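You operate a simulated robot arm through the tools that you are given. There is no shell and no other tool. Be economical: measure what you need, move in short steps, check, and stop when the job is done.

You run a simulated robot arm. Do the job below in one go: nothing can be reset, and whatever is moved stays where it is left.

JOB
Scrub the dark stain off the sample lap with soap.
Fine: soap the round brush in the soap can, lid on the large plate meanwhile; put brush and lid back. Set down upright: round brush. What is to be rubbed or washed off counts as gone when no trace of it is left.

It is judged by the outcome, as a careful person would: the job done as asked, and still so three seconds after it is handed in. It fails if anything else is knocked over, pushed out of place, dropped, spilled or broken. Lids that push on must go on centred and level and be pressed home; caps that screw on are set level and turned clockwise until they are tight.

ROBOT AND FRAMES
A 6-joint arm with a two-finger parallel gripper, fixed in place. Base frame: the origin is at the foot of the arm, x ahead of it, y to its left, z up; the work surface is at about z = 0.9. Lengths are in m, angles in degrees, forces in N, time in s.
With the tool pointing down near the work surface it reaches from about 0.24 to 0.66 m from the base axis. Its first joint turns from -66.0 to 66.0 degrees. Payload 2.9 kg.
The TCP is the grasp point between the finger pads, 0.03 m short of the fingertips. In the tool frame z runs along the fingers and y along their closing line. The gripper opens to 0.11 m. The fingers are 0.02 m wide and 0.01 m thick; the gripper's body (0.048 by 0.112 m) begins 0.055 m behind the TCP.
Orientation is that of the tool frame in the base frame, as a unit quaternion [w, x, y, z]. With the fingers straight down and closing along the base's y, the tool's x points along the base's -x, its y along +y and its z along -z.

CONTROLS
- The arm moves only by the tool play_rows. Its argument "motion" is a list of rows, each a list of 7 numbers: the shift along the tool's x, y, z in m, then the turn, a rotation vector about the tool's x, y, z in degrees, then the gripper command, from -1 (fully open) to 1 (shut), values between in proportion. In form: [[x, y, z, rx, ry, rz, fingers], ...]. A call has 1 to 12 rows; each row shifts and turns the commanded pose from where the row before left it, along the tool's axes as they then stand. Rows are played at 5 a second. More than 0.05 m and 8.6 degrees between two rows, or a gripper value outside its range, and nothing of the call is played. Where a pose cannot be reached the arm comes as near as it can. A force on the tool above 40 N (or 10 N above the force at the start of the call, whichever is more), or a blocked arm, ends the call early, and 0.2 s more pass. The fingers move at their own pace (about 0.108 m/s each) and stop on an object; they squeeze with about 22 N. The grip force told is the motor's: it shows also when the fingers shut on nothing. Time passes only in rows, and 0.2 s behind the last, so rows that do not move let the fingers close. It gives the time, the measured TCP pose, the force on the tool (base axes), the opening and the grip force at its end, in the units of the frame above (readings bear some noise), with the torque about the TCP (base axes, N m) and any sound that the robot's microphone picked up, and new pictures: "views" is both (left out), scene, wrist or none.
- Cameras (640 x 400 px; columns grow to the right, rows downward): "scene" is fixed at [0.0947, 0.4478, 1.3973]; the picture's right is [-0.56, -0.83, 0.00], its down [-0.39, 0.26, -0.88] and it looks along [0.73, -0.49, -0.47] (base axes); focal length 247 px, centre (320, 200). "wrist" rides on the gripper at [0.072, 0.017, -0.103] in the tool frame; the picture's right is [-0.23, 0.97, 0.00], its down [-0.76, -0.18, -0.62] and it looks along [-0.61, -0.14, 0.78] (tool axes); focal length 222 px, centre (320, 200). There is no depth. A picture from a camera that has moved, and an enlarged one, comes with that camera's place and axes in the base frame and with its lens.
- inspect(camera, box): a new picture of the part [left, top, right, bottom] of that camera's present view, enlarged. No time passes.
- close_job(): hands the job in; it is judged then, once.

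Work in short steps. Places have to be worked out from the pictures, the camera data and where the tool is seen: move nearer, look again, correct. Check each grasp and each placing, and mend what went wrong. You have 120 turns and 200 pictures in all, those below and enlarged ones among them. Open the gripper and draw the arm clear of the work before you hand the job in, unless the task says otherwise; then end with one line.

The tools are called after "Call:" as a command line: name --pt "numbers of a row" for each row, then --argument value for the rest, lists and objects as JSON in quotes. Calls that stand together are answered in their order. play_rows: Moves the arm, as the interface text tells. Its arguments: {"type":"object","properties":{"motion":{"type":"array","items":{"type":"array","items":{"type":"number"}}},"views":{"type":"string","enum":["both","scene","wrist","none"]}},"required":["motion"]} The other tools are called the same way: inspect (camera, box) takes an enlarged picture of a part of a camera's view; close_job () hands the job in.

At the start:

```text
t: 0.0
tool_pos: [0.3605, 0.1417, 1.2746]
tool_rot: [-0.001, 0.0, 1.0, 0.0]
force: [-0.9, 1.3, 0.0]
wrist_torque: [-0.01, 0.04, 0.01]
opening: 0.1101
gripper_force: 0.1
```

scene: 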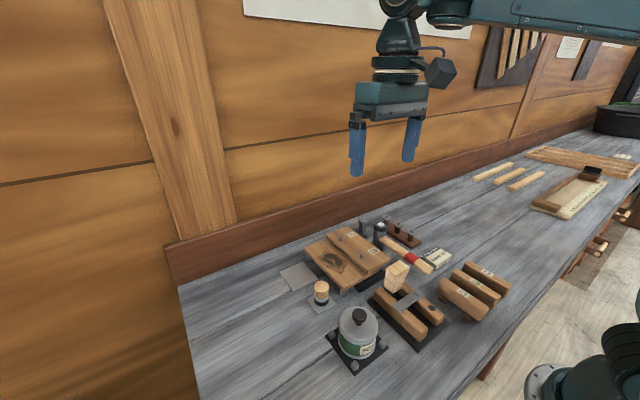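
wrist: 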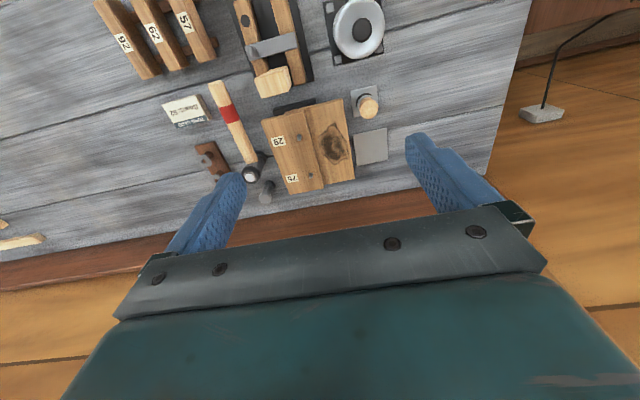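

I start by looking closely at the work area in both views.

Call:
inspect --camera "scene" --box '[260, 200, 520, 380]'

Call:
inspect --camera "wrist" --box '[150, 0, 450, 210]'

```text
2.22 times, centred on (390, 290) of scene
camera zoom: at [0.0947, 0.4478, 1.3973], right [-0.56, -0.83, 0.0], down [-0.39, 0.26, -0.88], along [0.73, -0.49, -0.47], focal length 549 px, centre (164, 0)
```

zoom: 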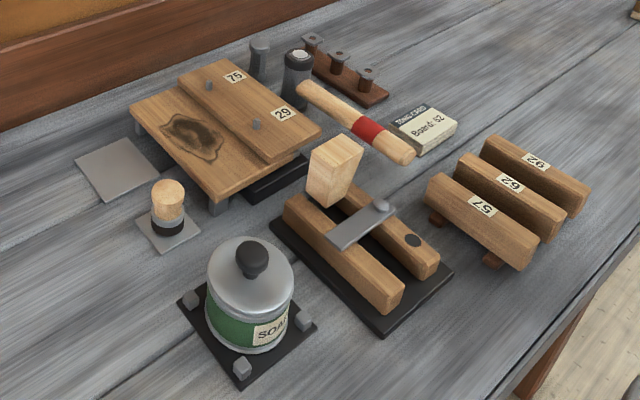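

```text
1.90 times, centred on (300, 105) of wrist
camera zoom: at [0.288, 0.1588, 1.3791], right [0.23, 0.97, 0.0], down [0.76, -0.18, 0.62], along [0.61, -0.14, -0.78], focal length 423 px, centre (358, 381)
```

zoom: 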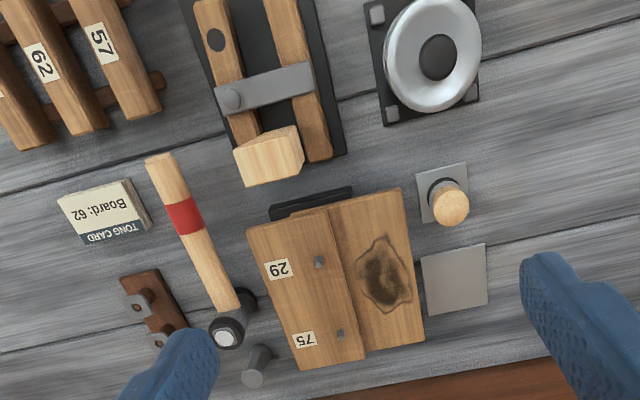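

The lid knob seems to be near (0.310, 0.213, 0.99), the brush top near (0.428, 0.219, 0.96) and the large plate's centre near (0.534, 0.223). I move above the can for a closer look.

Call:
play_rows --pt "0.0126 0.0178 0.04 0 0 0 -1" --pt "0.0126 0.0178 0.04 0 0 0 -1" --pt "0.0126 0.0178 0.04 0 0 0 -1" --pt "0.0126 0.0178 0.04 0 0 0 -1" --pt "0 0 0 0 0 0 -1"

```text
t: 1.2
tool_pos: [0.3092, 0.2103, 1.1143]
tool_rot: [-0.001, 0.001, 1.0, 0.0]
force: [-0.6, -0.2, 0.9]
wrist_torque: [-0.03, 0.01, 0.01]
opening: 0.1101
gripper_force: 0.1
camera wrist: at [0.2363, 0.2279, 1.2185], right [0.23, 0.97, 0.0], down [0.76, -0.18, 0.62], along [0.61, -0.14, -0.78], focal length 222 px, centre (320, 200)
```

scene: 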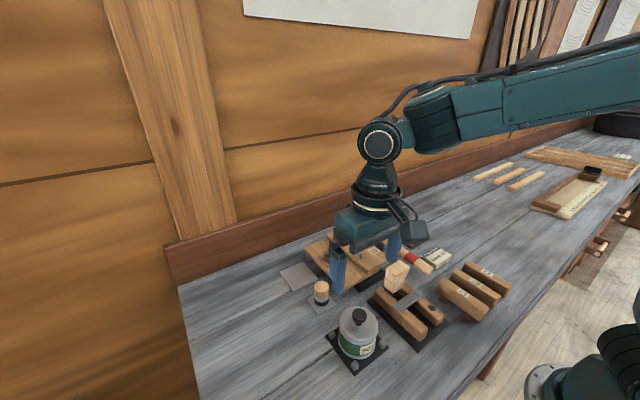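
wrist: 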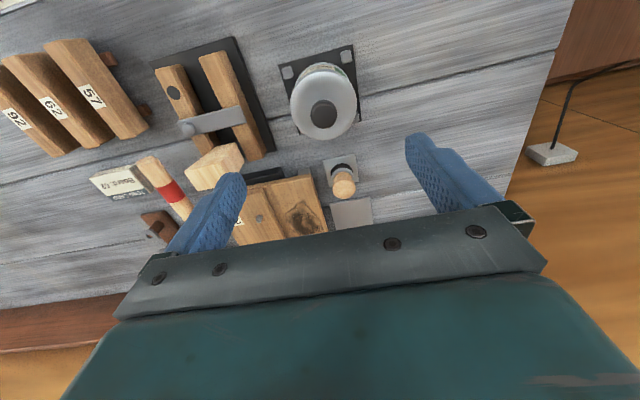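

Call:
inspect --camera "wrist" --box '[240, 30, 420, 230]'

Call:
inspect --camera "scene" --box '[290, 260, 420, 380]'

```text
2.00 times, centred on (330, 130) of wrist
camera zoom: at [0.2363, 0.2279, 1.2185], right [0.23, 0.97, 0.0], down [0.76, -0.18, 0.62], along [0.61, -0.14, -0.78], focal length 444 px, centre (300, 340)
```

zoom: 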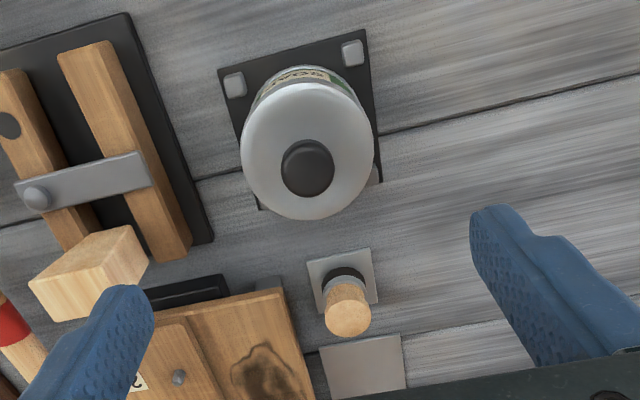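

```text
3.33 times, centred on (355, 320) of scene
camera zoom: at [0.0947, 0.4478, 1.3973], right [-0.56, -0.83, 0.0], down [-0.39, 0.26, -0.88], along [0.73, -0.49, -0.47], focal length 824 px, centre (203, -200)
```

zoom: 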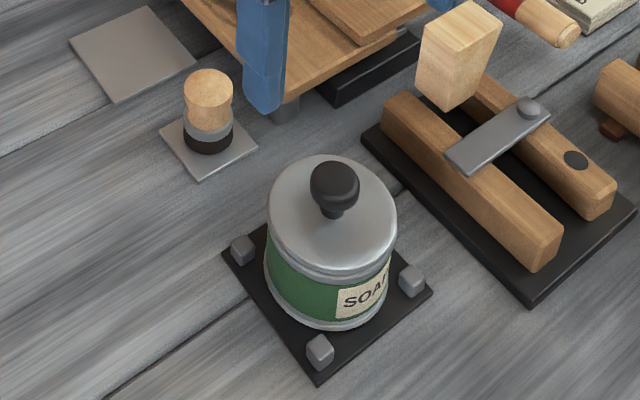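

Knob centre is about (0.3085, 0.2156), its top at z≈0.985 and the lid top at about 0.957. I descend, fingers at ~6 cm, to just above and then to knob height.

Call:
play_rows --pt "0.0007 0.0053 0.03 0 0 0 -0.1" --pt "0 0 0.035 0 0 0 -0.1" --pt "0 0 0.03 0 0 0 -0.1" --pt "0 0 0.02 0 0 0 -0.1" --pt "0 0 0 0 0 0 -0.1"

```text
t: 2.4
tool_pos: [0.3094, 0.2182, 1.0]
tool_rot: [0.0, 0.001, 1.0, 0.0]
force: [-0.1, 0.5, -0.3]
wrist_torque: [0.01, 0.02, 0.01]
opening: 0.0607
gripper_force: 0.0
camera wrist: at [0.2369, 0.2353, 1.1039], right [0.23, 0.97, 0.0], down [0.76, -0.18, 0.62], along [0.61, -0.14, -0.78], focal length 222 px, centre (320, 200)
```

scene: 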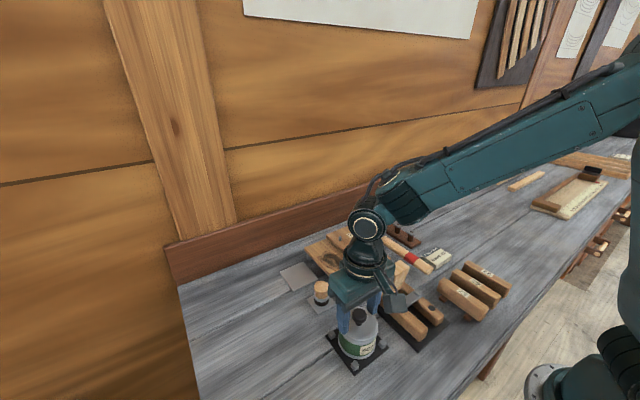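
wrist: 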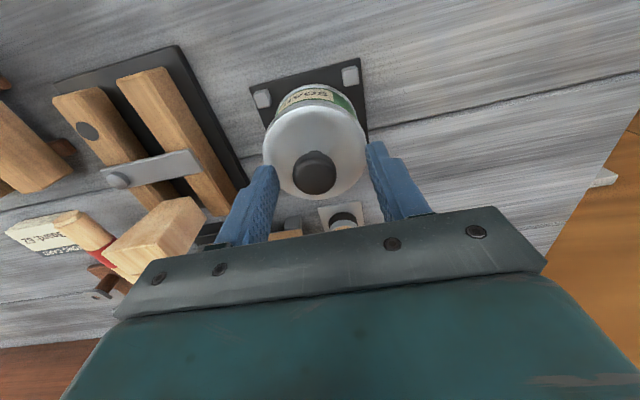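

Call:
inspect --camera "scene" --box '[310, 270, 410, 370]'

Call:
inspect --camera "wrist" --box '[220, 80, 440, 260]'

```text
4.00 times, centred on (360, 320) of scene
camera zoom: at [0.0947, 0.4478, 1.3973], right [-0.56, -0.83, 0.0], down [-0.39, 0.26, -0.88], along [0.73, -0.49, -0.47], focal length 988 px, centre (160, -280)
```

zoom: 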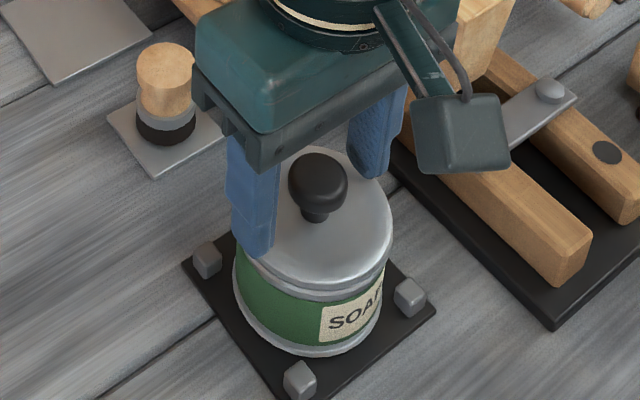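

```text
2.22 times, centred on (330, 170) of wrist
camera zoom: at [0.2369, 0.2353, 1.1039], right [0.23, 0.97, 0.0], down [0.76, -0.18, 0.62], along [0.61, -0.14, -0.78], focal length 494 px, centre (298, 267)
```

zoom: 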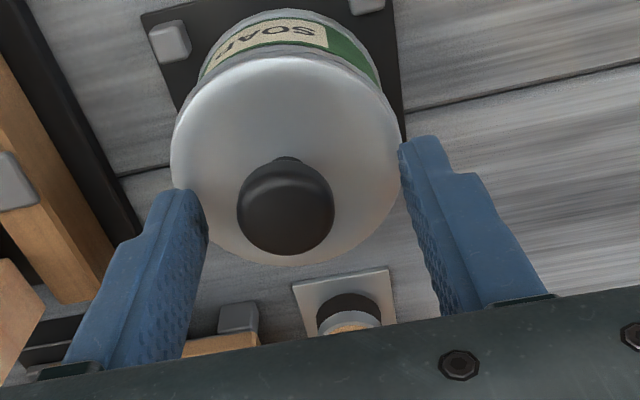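

Fingers straddle the knob, about centred. I go 5 mm lower and close on it.

Call:
play_rows --pt "-0.001 -0.002 0.005 0 0 0 -0.1" --pt "0 0 0 0 0 0 0.4" --pt "0 0 0 0 0 0 1" --pt "0 0 0 0 0 0 1" --pt "0 0 0 0 0 0 1"

Call:
inspect --camera "scene" --box '[310, 270, 410, 370]'

```text
t: 3.6
tool_pos: [0.3115, 0.2169, 0.9961]
tool_rot: [0.0, 0.0, 1.0, 0.001]
force: [-0.3, 0.4, -0.7]
wrist_torque: [0.02, -0.02, -0.02]
opening: 0.0263
gripper_force: 21.7
heard: snap
camera wrist: at [0.2377, 0.2336, 1.0998], right [0.23, 0.97, 0.0], down [0.76, -0.18, 0.62], along [0.61, -0.14, -0.78], focal length 222 px, centre (320, 200)
```

scene: 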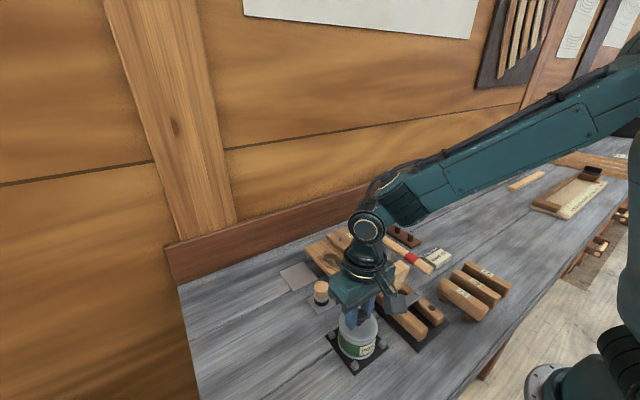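
wrist: 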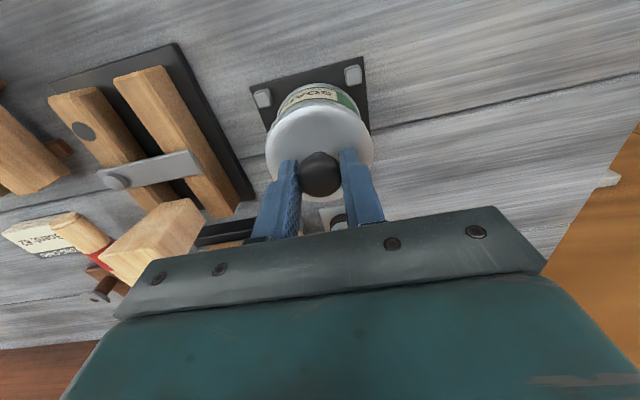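

```text
4.00 times, centred on (360, 320) of scene
camera zoom: at [0.0947, 0.4478, 1.3973], right [-0.56, -0.83, 0.0], down [-0.39, 0.26, -0.88], along [0.73, -0.49, -0.47], focal length 988 px, centre (160, -280)
```

zoom: 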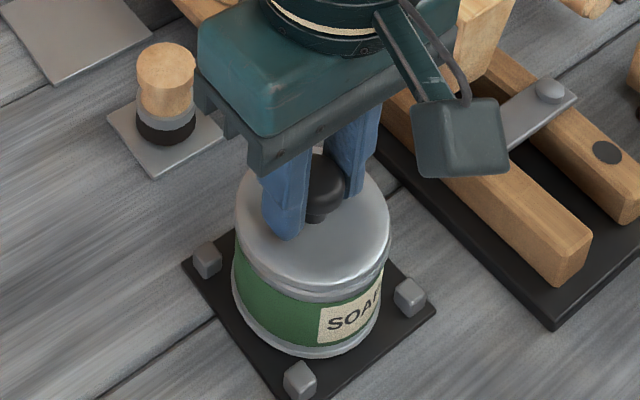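

Knob held (opening 26 mm). I lift straight up slowly, watching the force.

Call:
play_rows --pt "0 0 -0.003 0 0 0 1" --pt "0 0 -0.004 0 0 0 1" --pt "0 0 -0.006 0 0 0 1" --pt "0 0 -0.007 0 0 0 1" --views "scene"

Call:
inspect --camera "scene" --box '[310, 270, 410, 370]'

```text
t: 4.6
tool_pos: [0.3102, 0.2159, 1.0151]
tool_rot: [0.0, 0.0, 1.0, 0.0]
force: [-0.1, -0.2, 0.0]
wrist_torque: [0.01, -0.01, 0.0]
opening: 0.0265
gripper_force: 21.7
```

scene: 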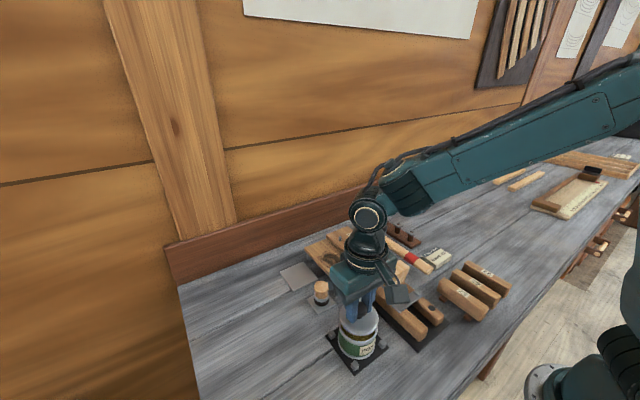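

```text
4.00 times, centred on (360, 320) of scene
camera zoom: at [0.0947, 0.4478, 1.3973], right [-0.56, -0.83, 0.0], down [-0.39, 0.26, -0.88], along [0.73, -0.49, -0.47], focal length 988 px, centre (160, -280)
```

zoom: 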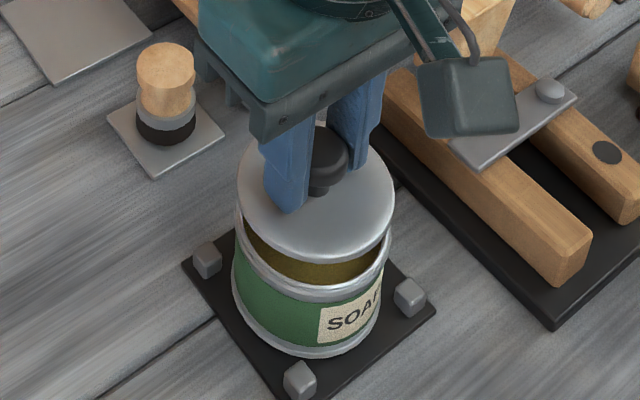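

The lid is off and level. I lift higher and carry it to above the large plate at about (0.535, 0.223).

Call:
play_rows --pt "0 0 -0.025 0 0 0 1" --pt "0 0 -0.025 0 0 0 1" --pt "-0.0375 0.001 0 0 0 0 1" --pt "-0.0375 0.001 0 0 0 0 1" --pt "-0.0375 0.001 0 0 0 0 1" --pt "-0.0375 0.001 0 0 0 0 1" --pt "-0.0375 0.001 0 0 0 0 1" --pt "-0.0365 0.002 0 0 0 0 1" --pt "0 0 0 0 0 0 1" --pt "0 0 0.03 0 0 0 1" --pt "0 0 0 0 0 0 1"

Call:
inspect --camera "scene" --box '[250, 220, 400, 370]'

```text
t: 7.0
tool_pos: [0.5349, 0.2229, 1.0351]
tool_rot: [0.0, 0.0, 1.0, 0.0]
force: [-0.5, -0.3, -0.5]
wrist_torque: [-0.03, 0.0, 0.03]
opening: 0.0263
gripper_force: 21.7
camera wrist: at [0.4624, 0.2399, 1.1387], right [0.23, 0.97, 0.0], down [0.76, -0.18, 0.62], along [0.61, -0.14, -0.78], focal length 222 px, centre (320, 200)
```

scene: 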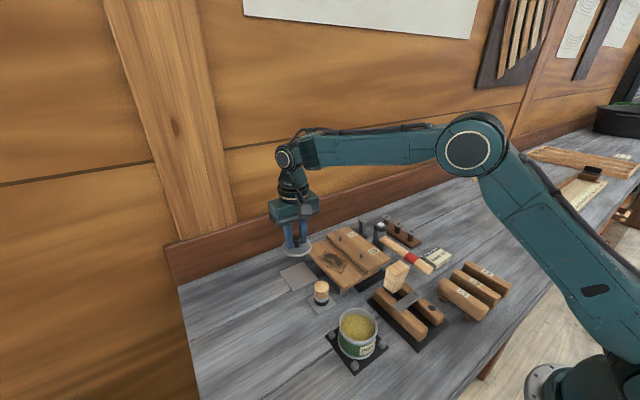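
wrist: 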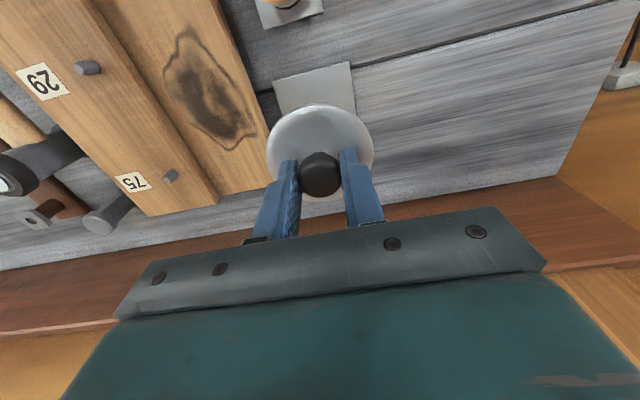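

```text
2.67 times, centred on (325, 295) of scene
camera zoom: at [0.0947, 0.4478, 1.3973], right [-0.56, -0.83, 0.0], down [-0.39, 0.26, -0.88], along [0.73, -0.49, -0.47], focal length 659 px, centre (307, -53)
```

zoom: 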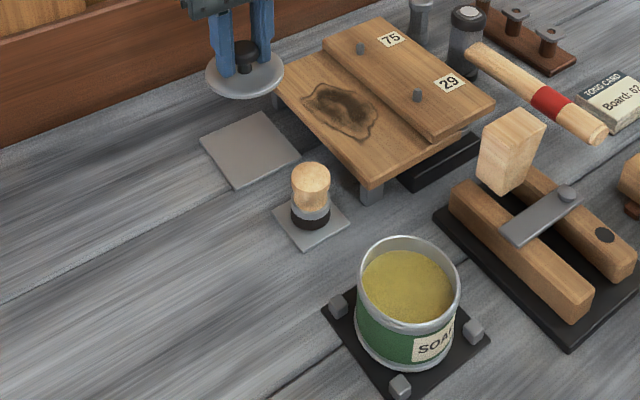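

The plate's centre by wrist view is (0.534, 0.224); I'm right over it. I lower to near contact.

Call:
play_rows --pt "0.0005 0.001 0.035 0 0 0 1" --pt "0 0 0.03 0 0 0 1" --pt "0 0 0.01 0 0 0 1" --pt "0 0 0 0 0 0 1"

Call:
inspect --camera "scene" --box '[260, 230, 340, 310]'

```text
t: 8.0
tool_pos: [0.5354, 0.2277, 0.9593]
tool_rot: [0.0, 0.0, 1.0, 0.0]
force: [0.3, 0.2, -1.5]
wrist_torque: [-0.03, 0.01, -0.01]
opening: 0.0261
gripper_force: 22.2
camera wrist: at [0.4625, 0.243, 1.0633], right [0.23, 0.97, 0.0], down [0.76, -0.18, 0.62], along [0.61, -0.14, -0.78], focal length 222 px, centre (320, 200)
```

scene: 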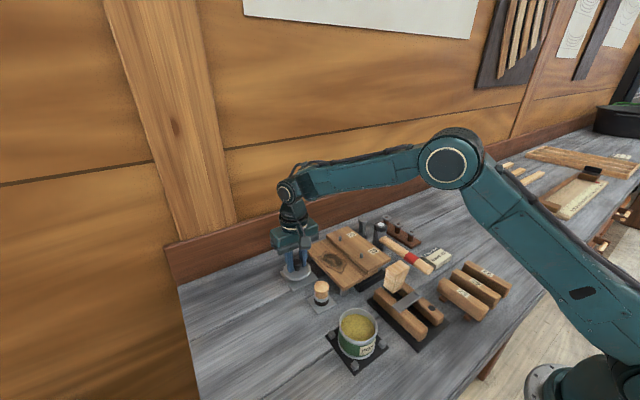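
wrist: 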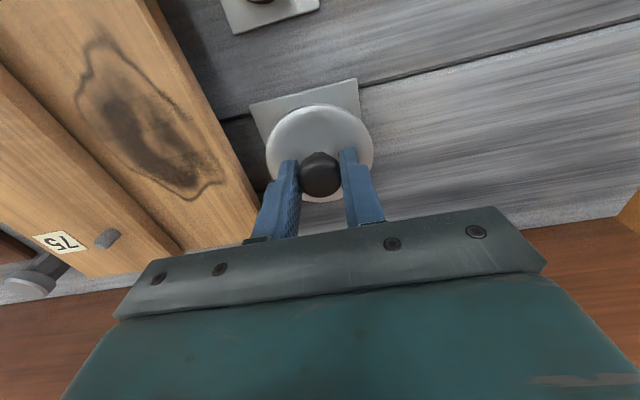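

```text
5.00 times, centred on (300, 270) of scene
camera zoom: at [0.0947, 0.4478, 1.3973], right [-0.56, -0.83, 0.0], down [-0.39, 0.26, -0.88], along [0.73, -0.49, -0.47], focal length 1236 px, centre (420, -150)
```

zoom: 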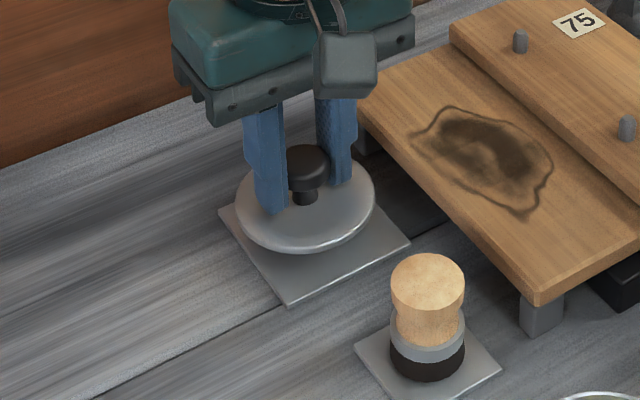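

Still several mm above the plate. I lower in small steps until contact shows.

Call:
play_rows --pt "0 0 0.004 0 0 0 1" --pt "0 0 0.003 0 0 0 1" --pt "0 0 0 0 0 0 1" --views "none"

Call:
inspect --camera "scene" --box '[260, 230, 340, 310]'

```text
t: 8.8
tool_pos: [0.5352, 0.2258, 0.9536]
tool_rot: [-0.001, 0.0, 1.0, 0.0]
force: [0.0, 0.6, -0.5]
wrist_torque: [0.01, 0.03, -0.02]
opening: 0.0263
gripper_force: 22.1
```

```text
5.00 times, centred on (300, 270) of scene
camera zoom: at [0.0947, 0.4478, 1.3973], right [-0.56, -0.83, 0.0], down [-0.39, 0.26, -0.88], along [0.73, -0.49, -0.47], focal length 1236 px, centre (420, -150)
```

zoom: 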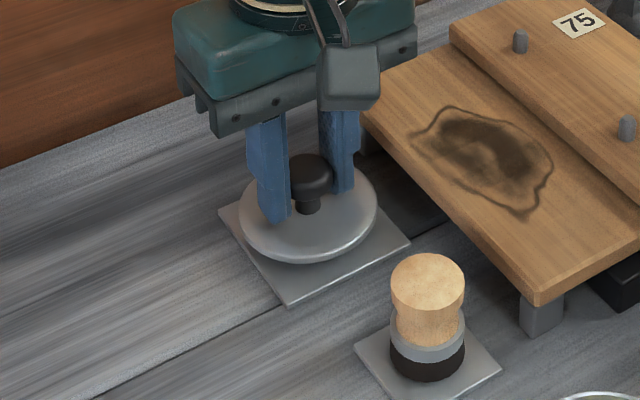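

Call:
play_rows --pt "0 0 0.003 0 0 0 1" --pt "0 0 0.002 0 0 0 1" --pt "0 0 0.002 0 0 0 1" --pt "0 0 0 0 0 0 1" --views "none"

Call:
inspect --camera "scene" --box '[260, 230, 340, 310]'

```text
t: 9.8
tool_pos: [0.5341, 0.2248, 0.9477]
tool_rot: [0.0, 0.0, 1.0, 0.0]
force: [0.6, -1.2, -0.4]
wrist_torque: [-0.01, 0.03, 0.02]
opening: 0.0263
gripper_force: 21.5
```

```text
5.00 times, centred on (300, 270) of scene
camera zoom: at [0.0947, 0.4478, 1.3973], right [-0.56, -0.83, 0.0], down [-0.39, 0.26, -0.88], along [0.73, -0.49, -0.47], focal length 1236 px, centre (420, -150)
```

zoom: 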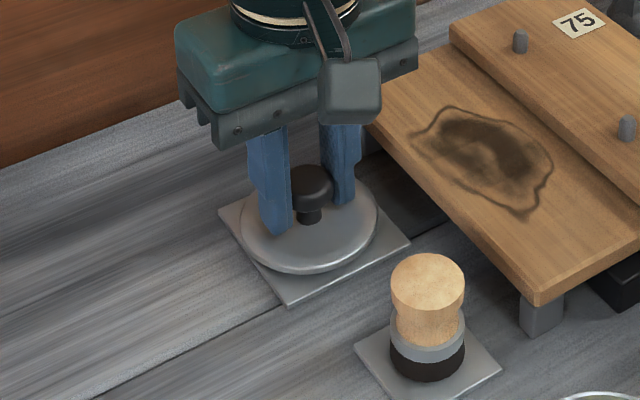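

Still slightly above, no contact force. I keep lowering gently.

Call:
play_rows --pt "0 0 0.002 0 0 0 1" --pt "0 0 0.002 0 0 0 1" --pt "0 0 0.002 0 0 0 1" --pt "0 0 0 0 0 0 1" --views "none"

Call:
inspect --camera "scene" --box '[260, 230, 340, 310]'

```text
t: 10.8
tool_pos: [0.5351, 0.2253, 0.943]
tool_rot: [0.003, 0.001, 1.0, 0.0]
force: [-3.8, -3.1, 24.2]
wrist_torque: [-0.08, 0.09, 0.02]
opening: 0.0264
gripper_force: 21.9
```

```text
5.00 times, centred on (300, 270) of scene
camera zoom: at [0.0942, 0.4476, 1.3974], right [-0.56, -0.83, 0.0], down [-0.39, 0.26, -0.88], along [0.73, -0.49, -0.47], focal length 1236 px, centre (420, -150)
```

zoom: 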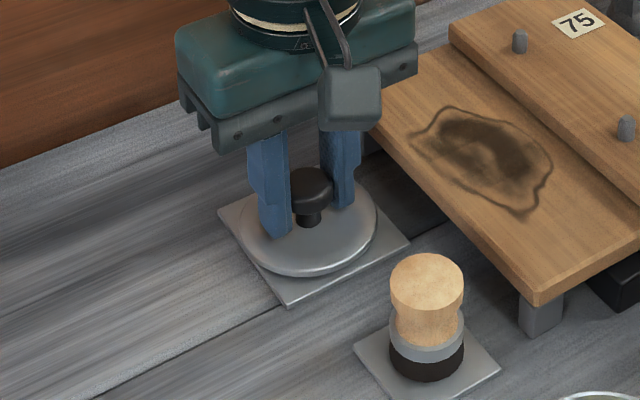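

Contact made (24 N). I back off 2 mm, release with a small opening, and rise.

Call:
play_rows --pt "0 0 -0.002 0 0 0 1" --pt "0 0 0 0 0 0 0.4" --pt "0 0 0 0 0 0 0.25" --pt "0 0 0 0 0 0 0.25" --pt "0 0 -0.02 0 0 0 0.25" --pt "0 0 -0.04 0 0 0 0.1" --pt "0 0 -0.04 0 0 0 0.1" --pt "0 0 0 0 0 0 0.1"

Call:
inspect --camera "scene" --box '[260, 230, 340, 310]'

Call:
inspect --camera "wrist" --box '[60, 0, 380, 200]'

```text
t: 12.6
tool_pos: [0.5328, 0.225, 1.0442]
tool_rot: [0.0, 0.0, 1.0, 0.0]
force: [0.4, -0.2, 0.7]
wrist_torque: [0.02, -0.02, 0.02]
opening: 0.0496
gripper_force: 0.1
camera wrist: at [0.4603, 0.2421, 1.1479], right [0.23, 0.97, 0.0], down [0.76, -0.18, 0.62], along [0.61, -0.14, -0.78], focal length 222 px, centre (320, 200)
```

scene: 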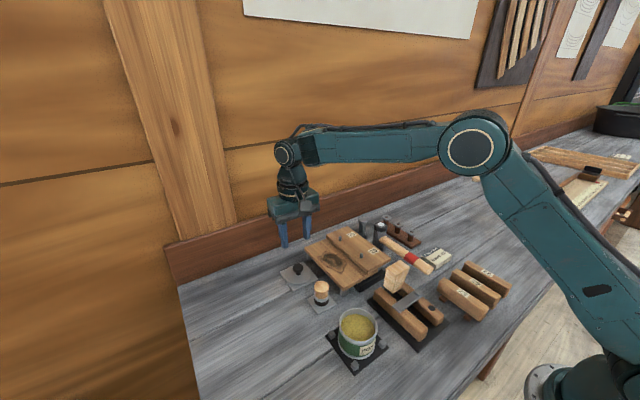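
wrist: 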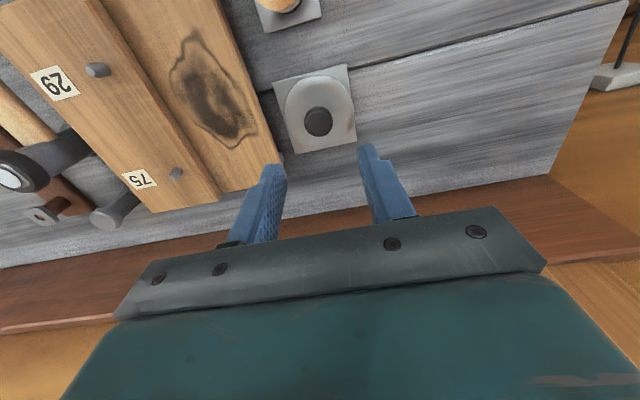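

```text
5.00 times, centred on (300, 270) of scene
camera zoom: at [0.0947, 0.4478, 1.3973], right [-0.56, -0.83, 0.0], down [-0.39, 0.26, -0.88], along [0.73, -0.49, -0.47], focal length 1236 px, centre (420, -150)
```

zoom: 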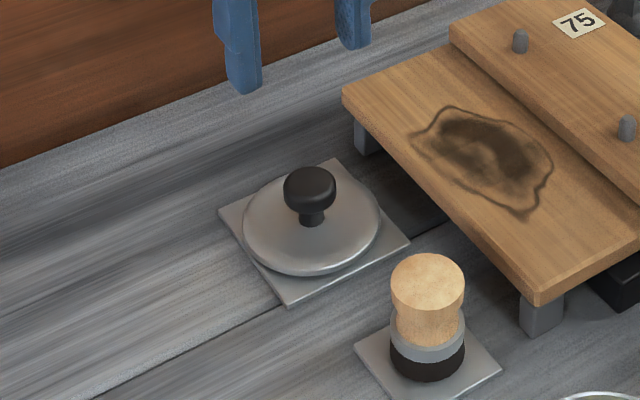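

```text
2.00 times, centred on (220, 100) of wrist
camera zoom: at [0.4603, 0.2421, 1.1479], right [0.23, 0.97, 0.0], down [0.76, -0.18, 0.62], along [0.61, -0.14, -0.78], focal length 444 px, centre (520, 400)
```

zoom: 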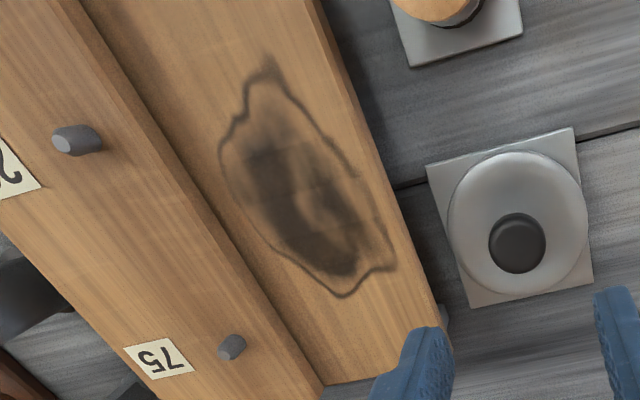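

The lid sits well on the plate. The board top is near z≈0.942, and the stain spans x 0.444–0.536, y 0.115–0.168. Next I move over the brush and look.

Call:
play_rows --pt "0.035 -0.0015 0 0 0 0 -0.1" --pt "0.035 -0.0015 0 0 0 0 -0.1" --pt "0.035 -0.0015 0 0 0 0 -0.1" --pt "0 0 0.02 0 0 0 -0.1" --pt "0 0 0 0 0 0 -0.1"

Call:
inspect --camera "wrist" --box '[220, 80, 440, 240]'

Call:
inspect --camera "scene" --box '[270, 240, 370, 320]'

```text
t: 13.8
tool_pos: [0.4271, 0.2198, 1.0234]
tool_rot: [0.0, 0.001, 1.0, 0.0]
force: [-0.1, 0.1, -0.1]
wrist_torque: [0.0, 0.01, -0.02]
opening: 0.0603
gripper_force: 0.2
camera wrist: at [0.3554, 0.2364, 1.1266], right [0.23, 0.97, 0.0], down [0.76, -0.18, 0.62], along [0.61, -0.14, -0.78], focal length 222 px, centre (320, 200)
```

scene: 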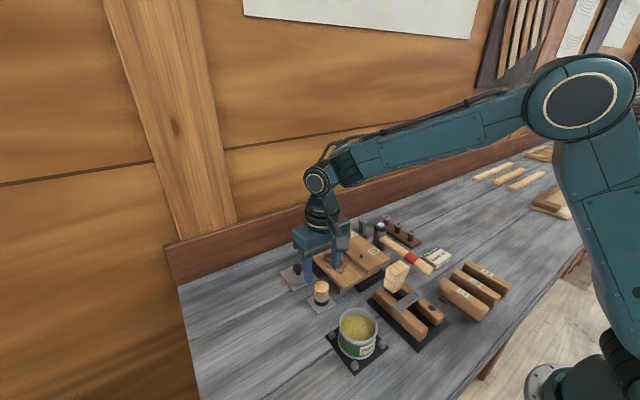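
wrist: 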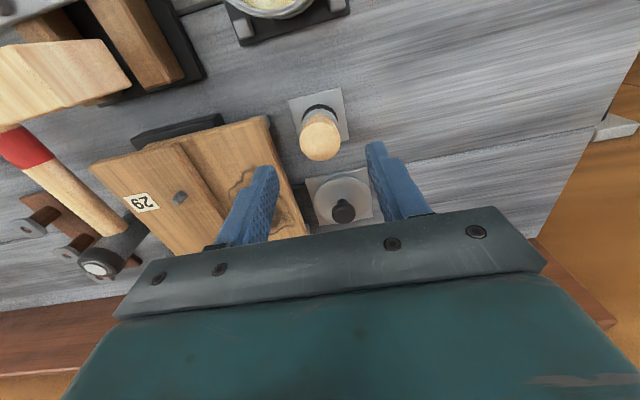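

```text
2.50 times, centred on (330, 160) of wrist
camera zoom: at [0.3554, 0.2364, 1.1266], right [0.23, 0.97, 0.0], down [0.76, -0.18, 0.62], along [0.61, -0.14, -0.78], focal length 555 px, centre (295, 300)
```

zoom: 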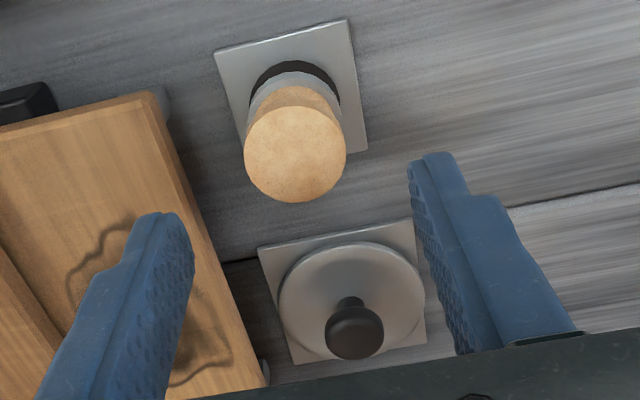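

```text
5.00 times, centred on (320, 280) of scene
camera zoom: at [0.0947, 0.4478, 1.3973], right [-0.56, -0.83, 0.0], down [-0.39, 0.26, -0.88], along [0.73, -0.49, -0.47], focal length 1236 px, centre (320, -200)
```

zoom: 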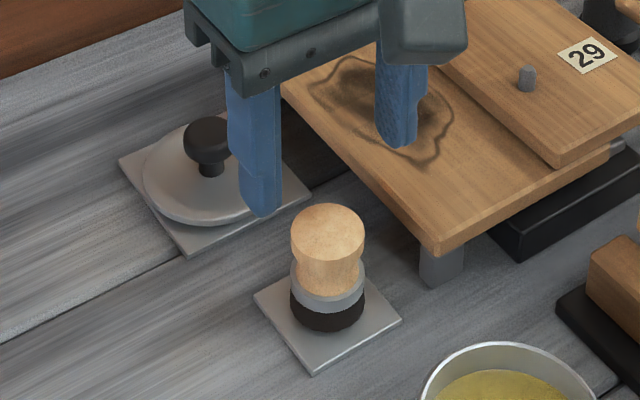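

Brush axis at about (0.430, 0.2185), top z≈0.955. I descend so fingertips are at about 0.936 and check.

Call:
play_rows --pt "-0.002 -0.001 0.025 0 0 0 -0.1" --pt "0 0 0.025 0 0 0 -0.1" --pt "0 0 0.007 0 0 0 -0.1" --pt "0 0 0 0 0 0 -0.1"

Call:
inspect --camera "scene" --box '[270, 240, 370, 320]'

Call:
inspect --camera "wrist" --box '[220, 80, 440, 240]'

```text
t: 14.8
tool_pos: [0.4305, 0.218, 0.9666]
tool_rot: [0.0, 0.001, 1.0, 0.0]
force: [-0.3, 0.2, 1.0]
wrist_torque: [0.0, -0.01, -0.02]
opening: 0.0605
gripper_force: 0.3
camera wrist: at [0.3579, 0.2349, 1.069], right [0.23, 0.97, 0.0], down [0.76, -0.18, 0.62], along [0.61, -0.14, -0.78], focal length 222 px, centre (320, 200)
```

scene: 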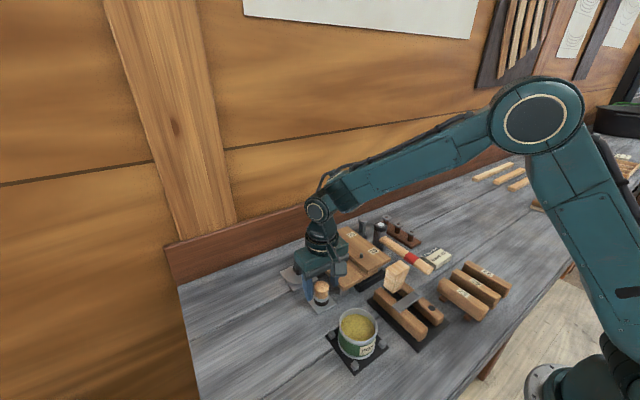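
wrist: 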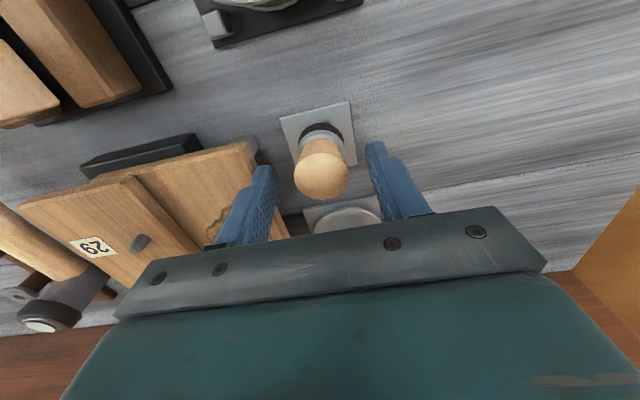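

```text
5.00 times, centred on (320, 280) of scene
camera zoom: at [0.0947, 0.4478, 1.3973], right [-0.56, -0.83, 0.0], down [-0.39, 0.26, -0.88], along [0.73, -0.49, -0.47], focal length 1236 px, centre (320, -200)
```

zoom: 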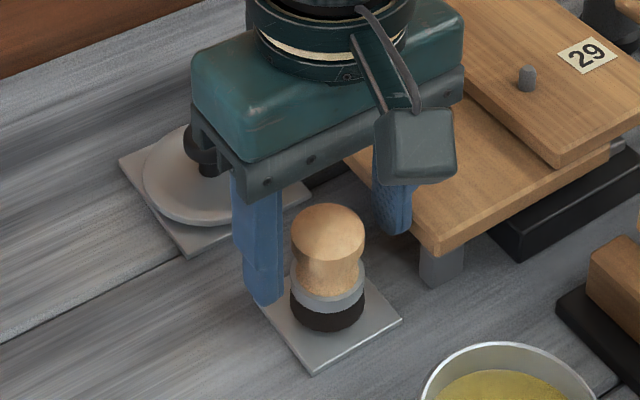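

```text
2.50 times, centred on (330, 160) of wrist
camera zoom: at [0.3579, 0.2349, 1.069], right [0.23, 0.97, 0.0], down [0.76, -0.18, 0.62], along [0.61, -0.14, -0.78], focal length 555 px, centre (295, 300)
```

zoom: 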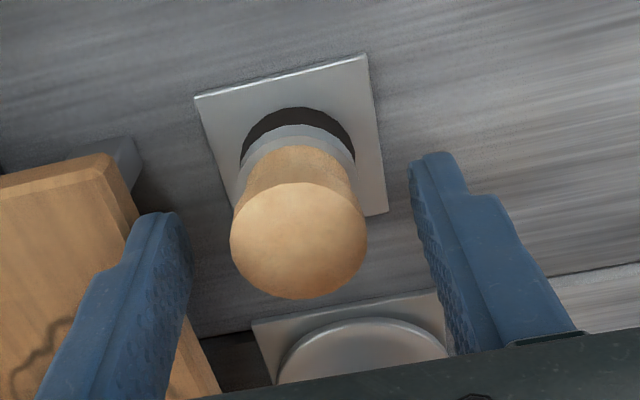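

Brush is centred between the fingers. I close on it.

Call:
play_rows --pt "0.001 0 0 0 0 0 0.2" --pt "0 0 0 0 0 0 1" --pt "0 0 0 0 0 0 1" --pt "0 0 0 0 0 0 1"

Call:
inspect --camera "scene" --box '[270, 240, 370, 320]'

Call:
inspect --camera "wrist" --box '[220, 80, 440, 240]'

```text
t: 15.8
tool_pos: [0.4297, 0.2194, 0.9661]
tool_rot: [-0.001, 0.001, 1.0, 0.001]
force: [0.3, -0.7, -0.7]
wrist_torque: [-0.01, -0.01, 0.02]
opening: 0.0325
gripper_force: 22.0
camera wrist: at [0.3574, 0.2354, 1.0693], right [0.23, 0.97, 0.0], down [0.76, -0.18, 0.62], along [0.61, -0.14, -0.78], focal length 222 px, centre (320, 200)
```

scene: 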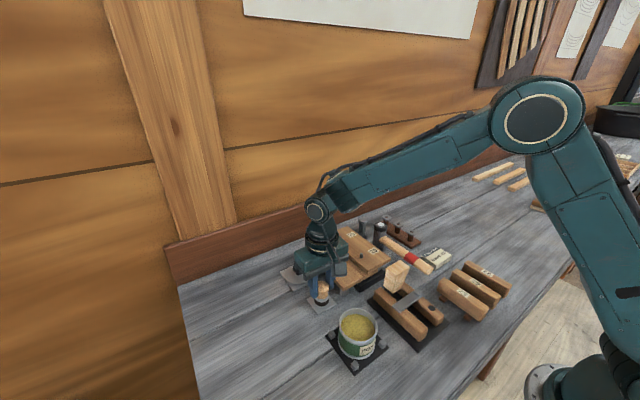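
wrist: 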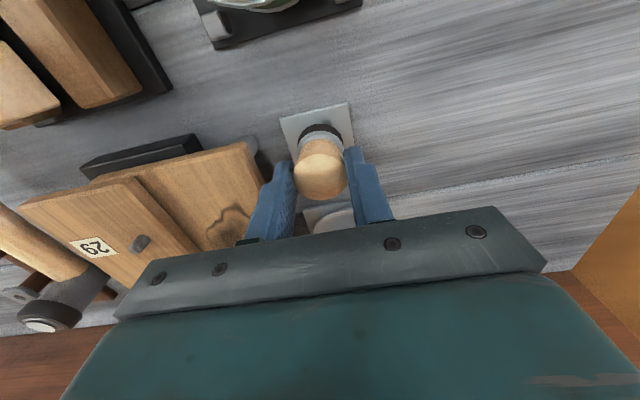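

```text
5.00 times, centred on (320, 280) of scene
camera zoom: at [0.0947, 0.4478, 1.3973], right [-0.56, -0.83, 0.0], down [-0.39, 0.26, -0.88], along [0.73, -0.49, -0.47], focal length 1236 px, centre (320, -200)
```

zoom: 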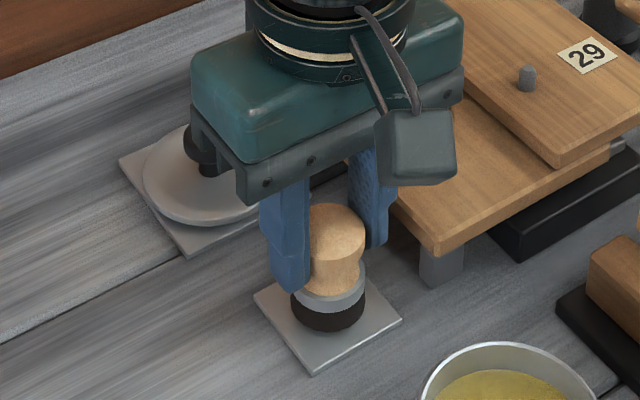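

```text
2.50 times, centred on (330, 160) of wrist
camera zoom: at [0.3574, 0.2354, 1.0693], right [0.23, 0.97, 0.0], down [0.76, -0.18, 0.62], along [0.61, -0.14, -0.78], focal length 555 px, centre (295, 300)
```

zoom: 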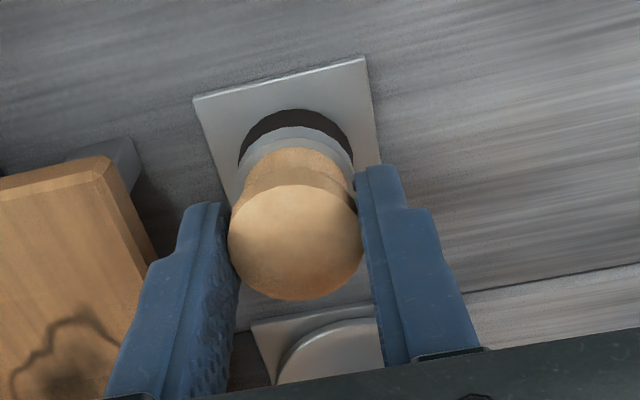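

Brush is held (32.5 mm); its bottom is ~0.062 below the TCP. I lift and carry it over the can.

Call:
play_rows --pt "0 0 -0.02 0 0 0 1" --pt "0 0 -0.035 0 0 0 1" --pt "0 0 -0.035 0 0 0 1" --pt "0.04 -0.001 0 0 0 0 1" --pt "0.04 -0.001 0 0 0 0 1" --pt "0.039 -0.001 0 0 0 0 1" --pt "0 0 0 0 0 0 1"

Call:
inspect --camera "scene" --box '[310, 270, 410, 370]'

Call:
inspect --camera "wrist" --box '[220, 50, 440, 230]'

```text
t: 17.4
tool_pos: [0.3092, 0.2154, 1.0559]
tool_rot: [0.001, 0.0, 1.0, 0.0]
force: [-0.9, -0.3, -0.2]
wrist_torque: [-0.01, -0.01, -0.01]
opening: 0.0326
gripper_force: 21.8
camera wrist: at [0.2373, 0.2321, 1.1601], right [0.23, 0.97, 0.0], down [0.76, -0.18, 0.62], along [0.61, -0.14, -0.78], focal length 222 px, centre (320, 200)
```

scene: 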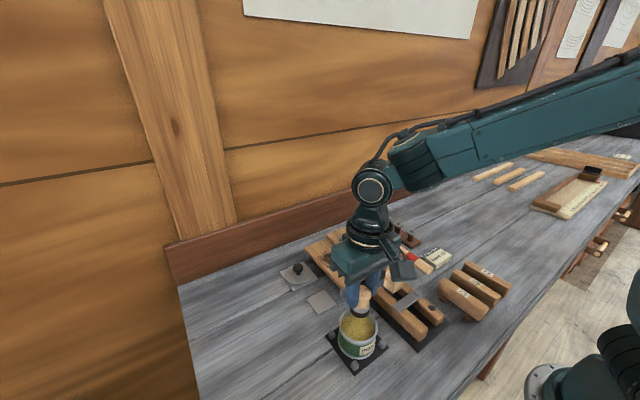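
wrist: 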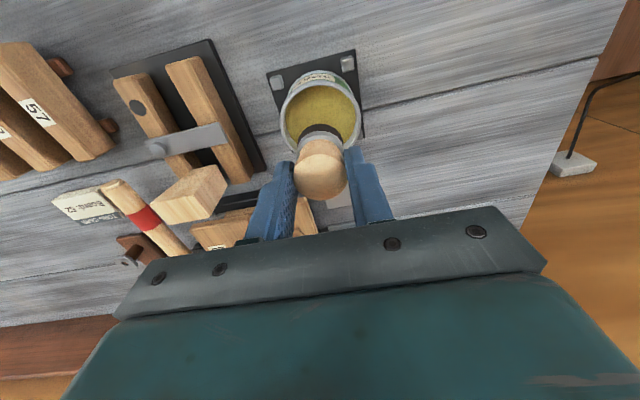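

```text
4.00 times, centred on (360, 320) of scene
camera zoom: at [0.0947, 0.4478, 1.3973], right [-0.56, -0.83, 0.0], down [-0.39, 0.26, -0.88], along [0.73, -0.49, -0.47], focal length 988 px, centre (160, -280)
```

zoom: 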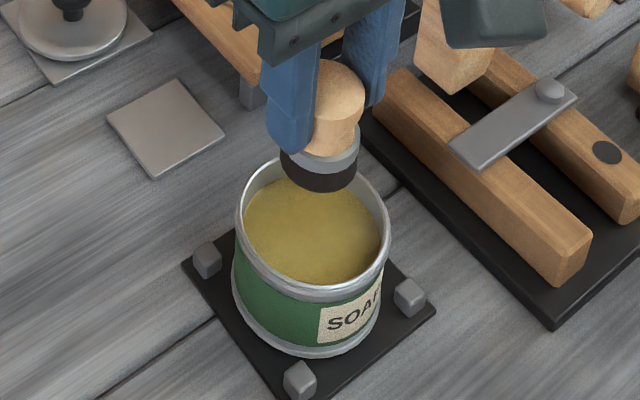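

```text
2.22 times, centred on (330, 140) of wrist
camera zoom: at [0.2373, 0.2321, 1.1601], right [0.23, 0.97, 0.0], down [0.76, -0.18, 0.62], along [0.61, -0.14, -0.78], focal length 494 px, centre (298, 333)
```

zoom: 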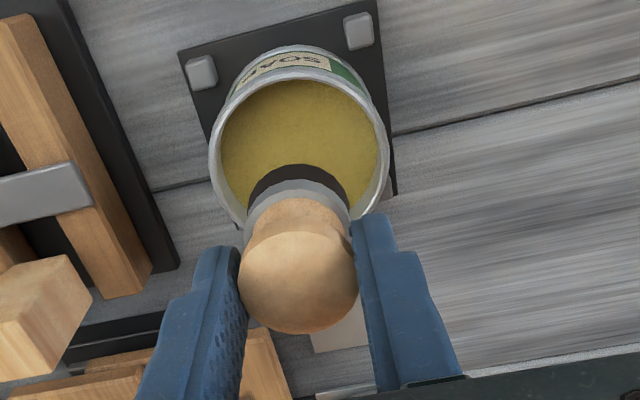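

Over the can centre. I lower slowly toward the soap surface, watching force.

Call:
play_rows --pt "0 0.001 0.025 0 0 0 1" --pt "0 0 0.02 0 0 0 1" --pt "0 0 0.01 0 0 0 1" --pt "0 0 0 0 0 0 1" --views "none"

Call:
inspect --camera "scene" --box '[310, 270, 410, 370]'

Call:
inspect --camera "wrist" --box '[220, 50, 440, 230]'

```text
t: 18.4
tool_pos: [0.3125, 0.2173, 1.0019]
tool_rot: [0.002, 0.0, 1.0, 0.002]
force: [0.9, -2.8, 19.1]
wrist_torque: [-0.09, -0.16, 0.02]
opening: 0.0328
gripper_force: 21.8
```

```text
4.00 times, centred on (360, 320) of scene
camera zoom: at [0.0946, 0.4476, 1.3974], right [-0.56, -0.83, 0.0], down [-0.39, 0.26, -0.88], along [0.73, -0.49, -0.47], focal length 988 px, centre (160, -280)
```

zoom: 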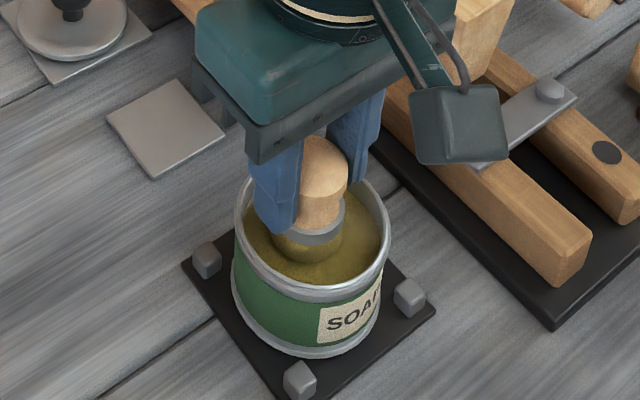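

```text
2.22 times, centred on (330, 140) of wrist
camera zoom: at [0.2391, 0.2336, 1.1051], right [0.23, 0.97, 0.0], down [0.76, -0.18, 0.63], along [0.61, -0.14, -0.78], focal length 494 px, centre (298, 333)
```

zoom: 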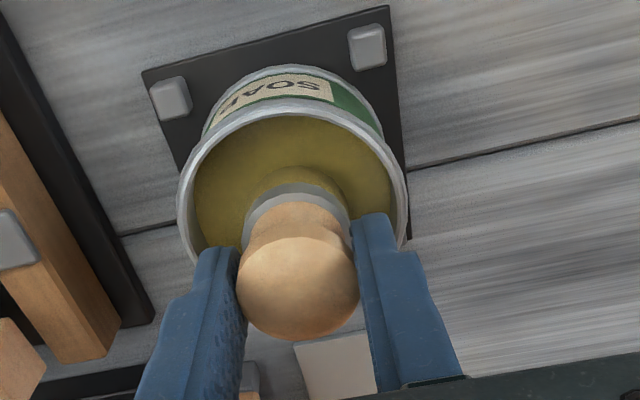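

The bristles are on the soap and already coated (19 N). I ease off and give a small swirl to load well, then lift.

Call:
play_rows --pt "0.006 0 -0.001 0 0 0 1" --pt "-0.006 0.006 0 0 0 0 1" --pt "-0.006 -0.006 0 0 0 0 1" --pt "0.006 -0.006 0 0 0 0 1" --pt "0 0.006 -0.005 0 0 0 1" --pt "0 0 -0.02 0 0 0 1" --pt "0 0 -0.035 0 0 0 1" --pt "0 0 0 0 0 0 1"

Call:
inspect --camera "scene" --box '[310, 270, 410, 370]'

Call:
inspect --camera "wrist" --box '[220, 50, 440, 230]'

```text
t: 20.2
tool_pos: [0.3103, 0.218, 1.0624]
tool_rot: [0.0, 0.0, 1.0, 0.0]
force: [-0.3, 0.1, -0.6]
wrist_torque: [-0.02, 0.0, 0.0]
opening: 0.0327
gripper_force: 22.6
camera wrist: at [0.2377, 0.2342, 1.166], right [0.23, 0.97, 0.0], down [0.76, -0.18, 0.62], along [0.61, -0.14, -0.78], focal length 222 px, centre (320, 200)
```

scene: 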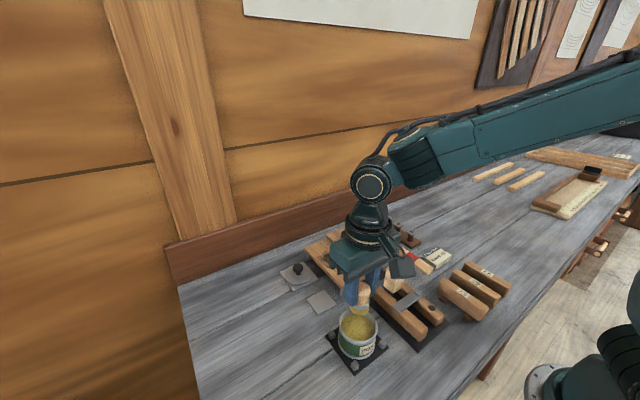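
wrist: 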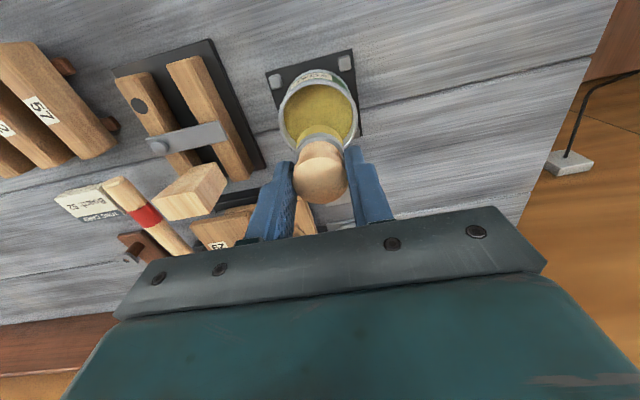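

```text
4.00 times, centred on (360, 320) of scene
camera zoom: at [0.0947, 0.4478, 1.3973], right [-0.56, -0.83, 0.0], down [-0.39, 0.26, -0.88], along [0.73, -0.49, -0.47], focal length 988 px, centre (160, -280)
```

zoom: 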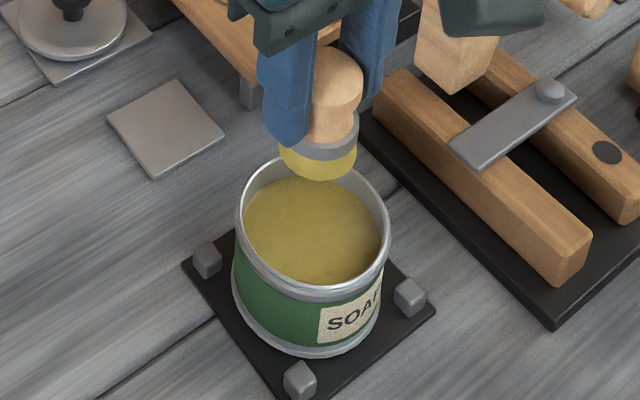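

```text
2.22 times, centred on (330, 140) of wrist
camera zoom: at [0.2377, 0.2342, 1.166], right [0.23, 0.97, 0.0], down [0.76, -0.18, 0.62], along [0.61, -0.14, -0.78], focal length 494 px, centre (298, 333)
```

zoom: 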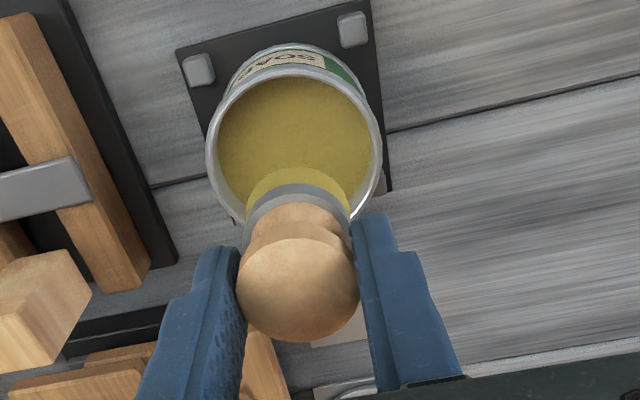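

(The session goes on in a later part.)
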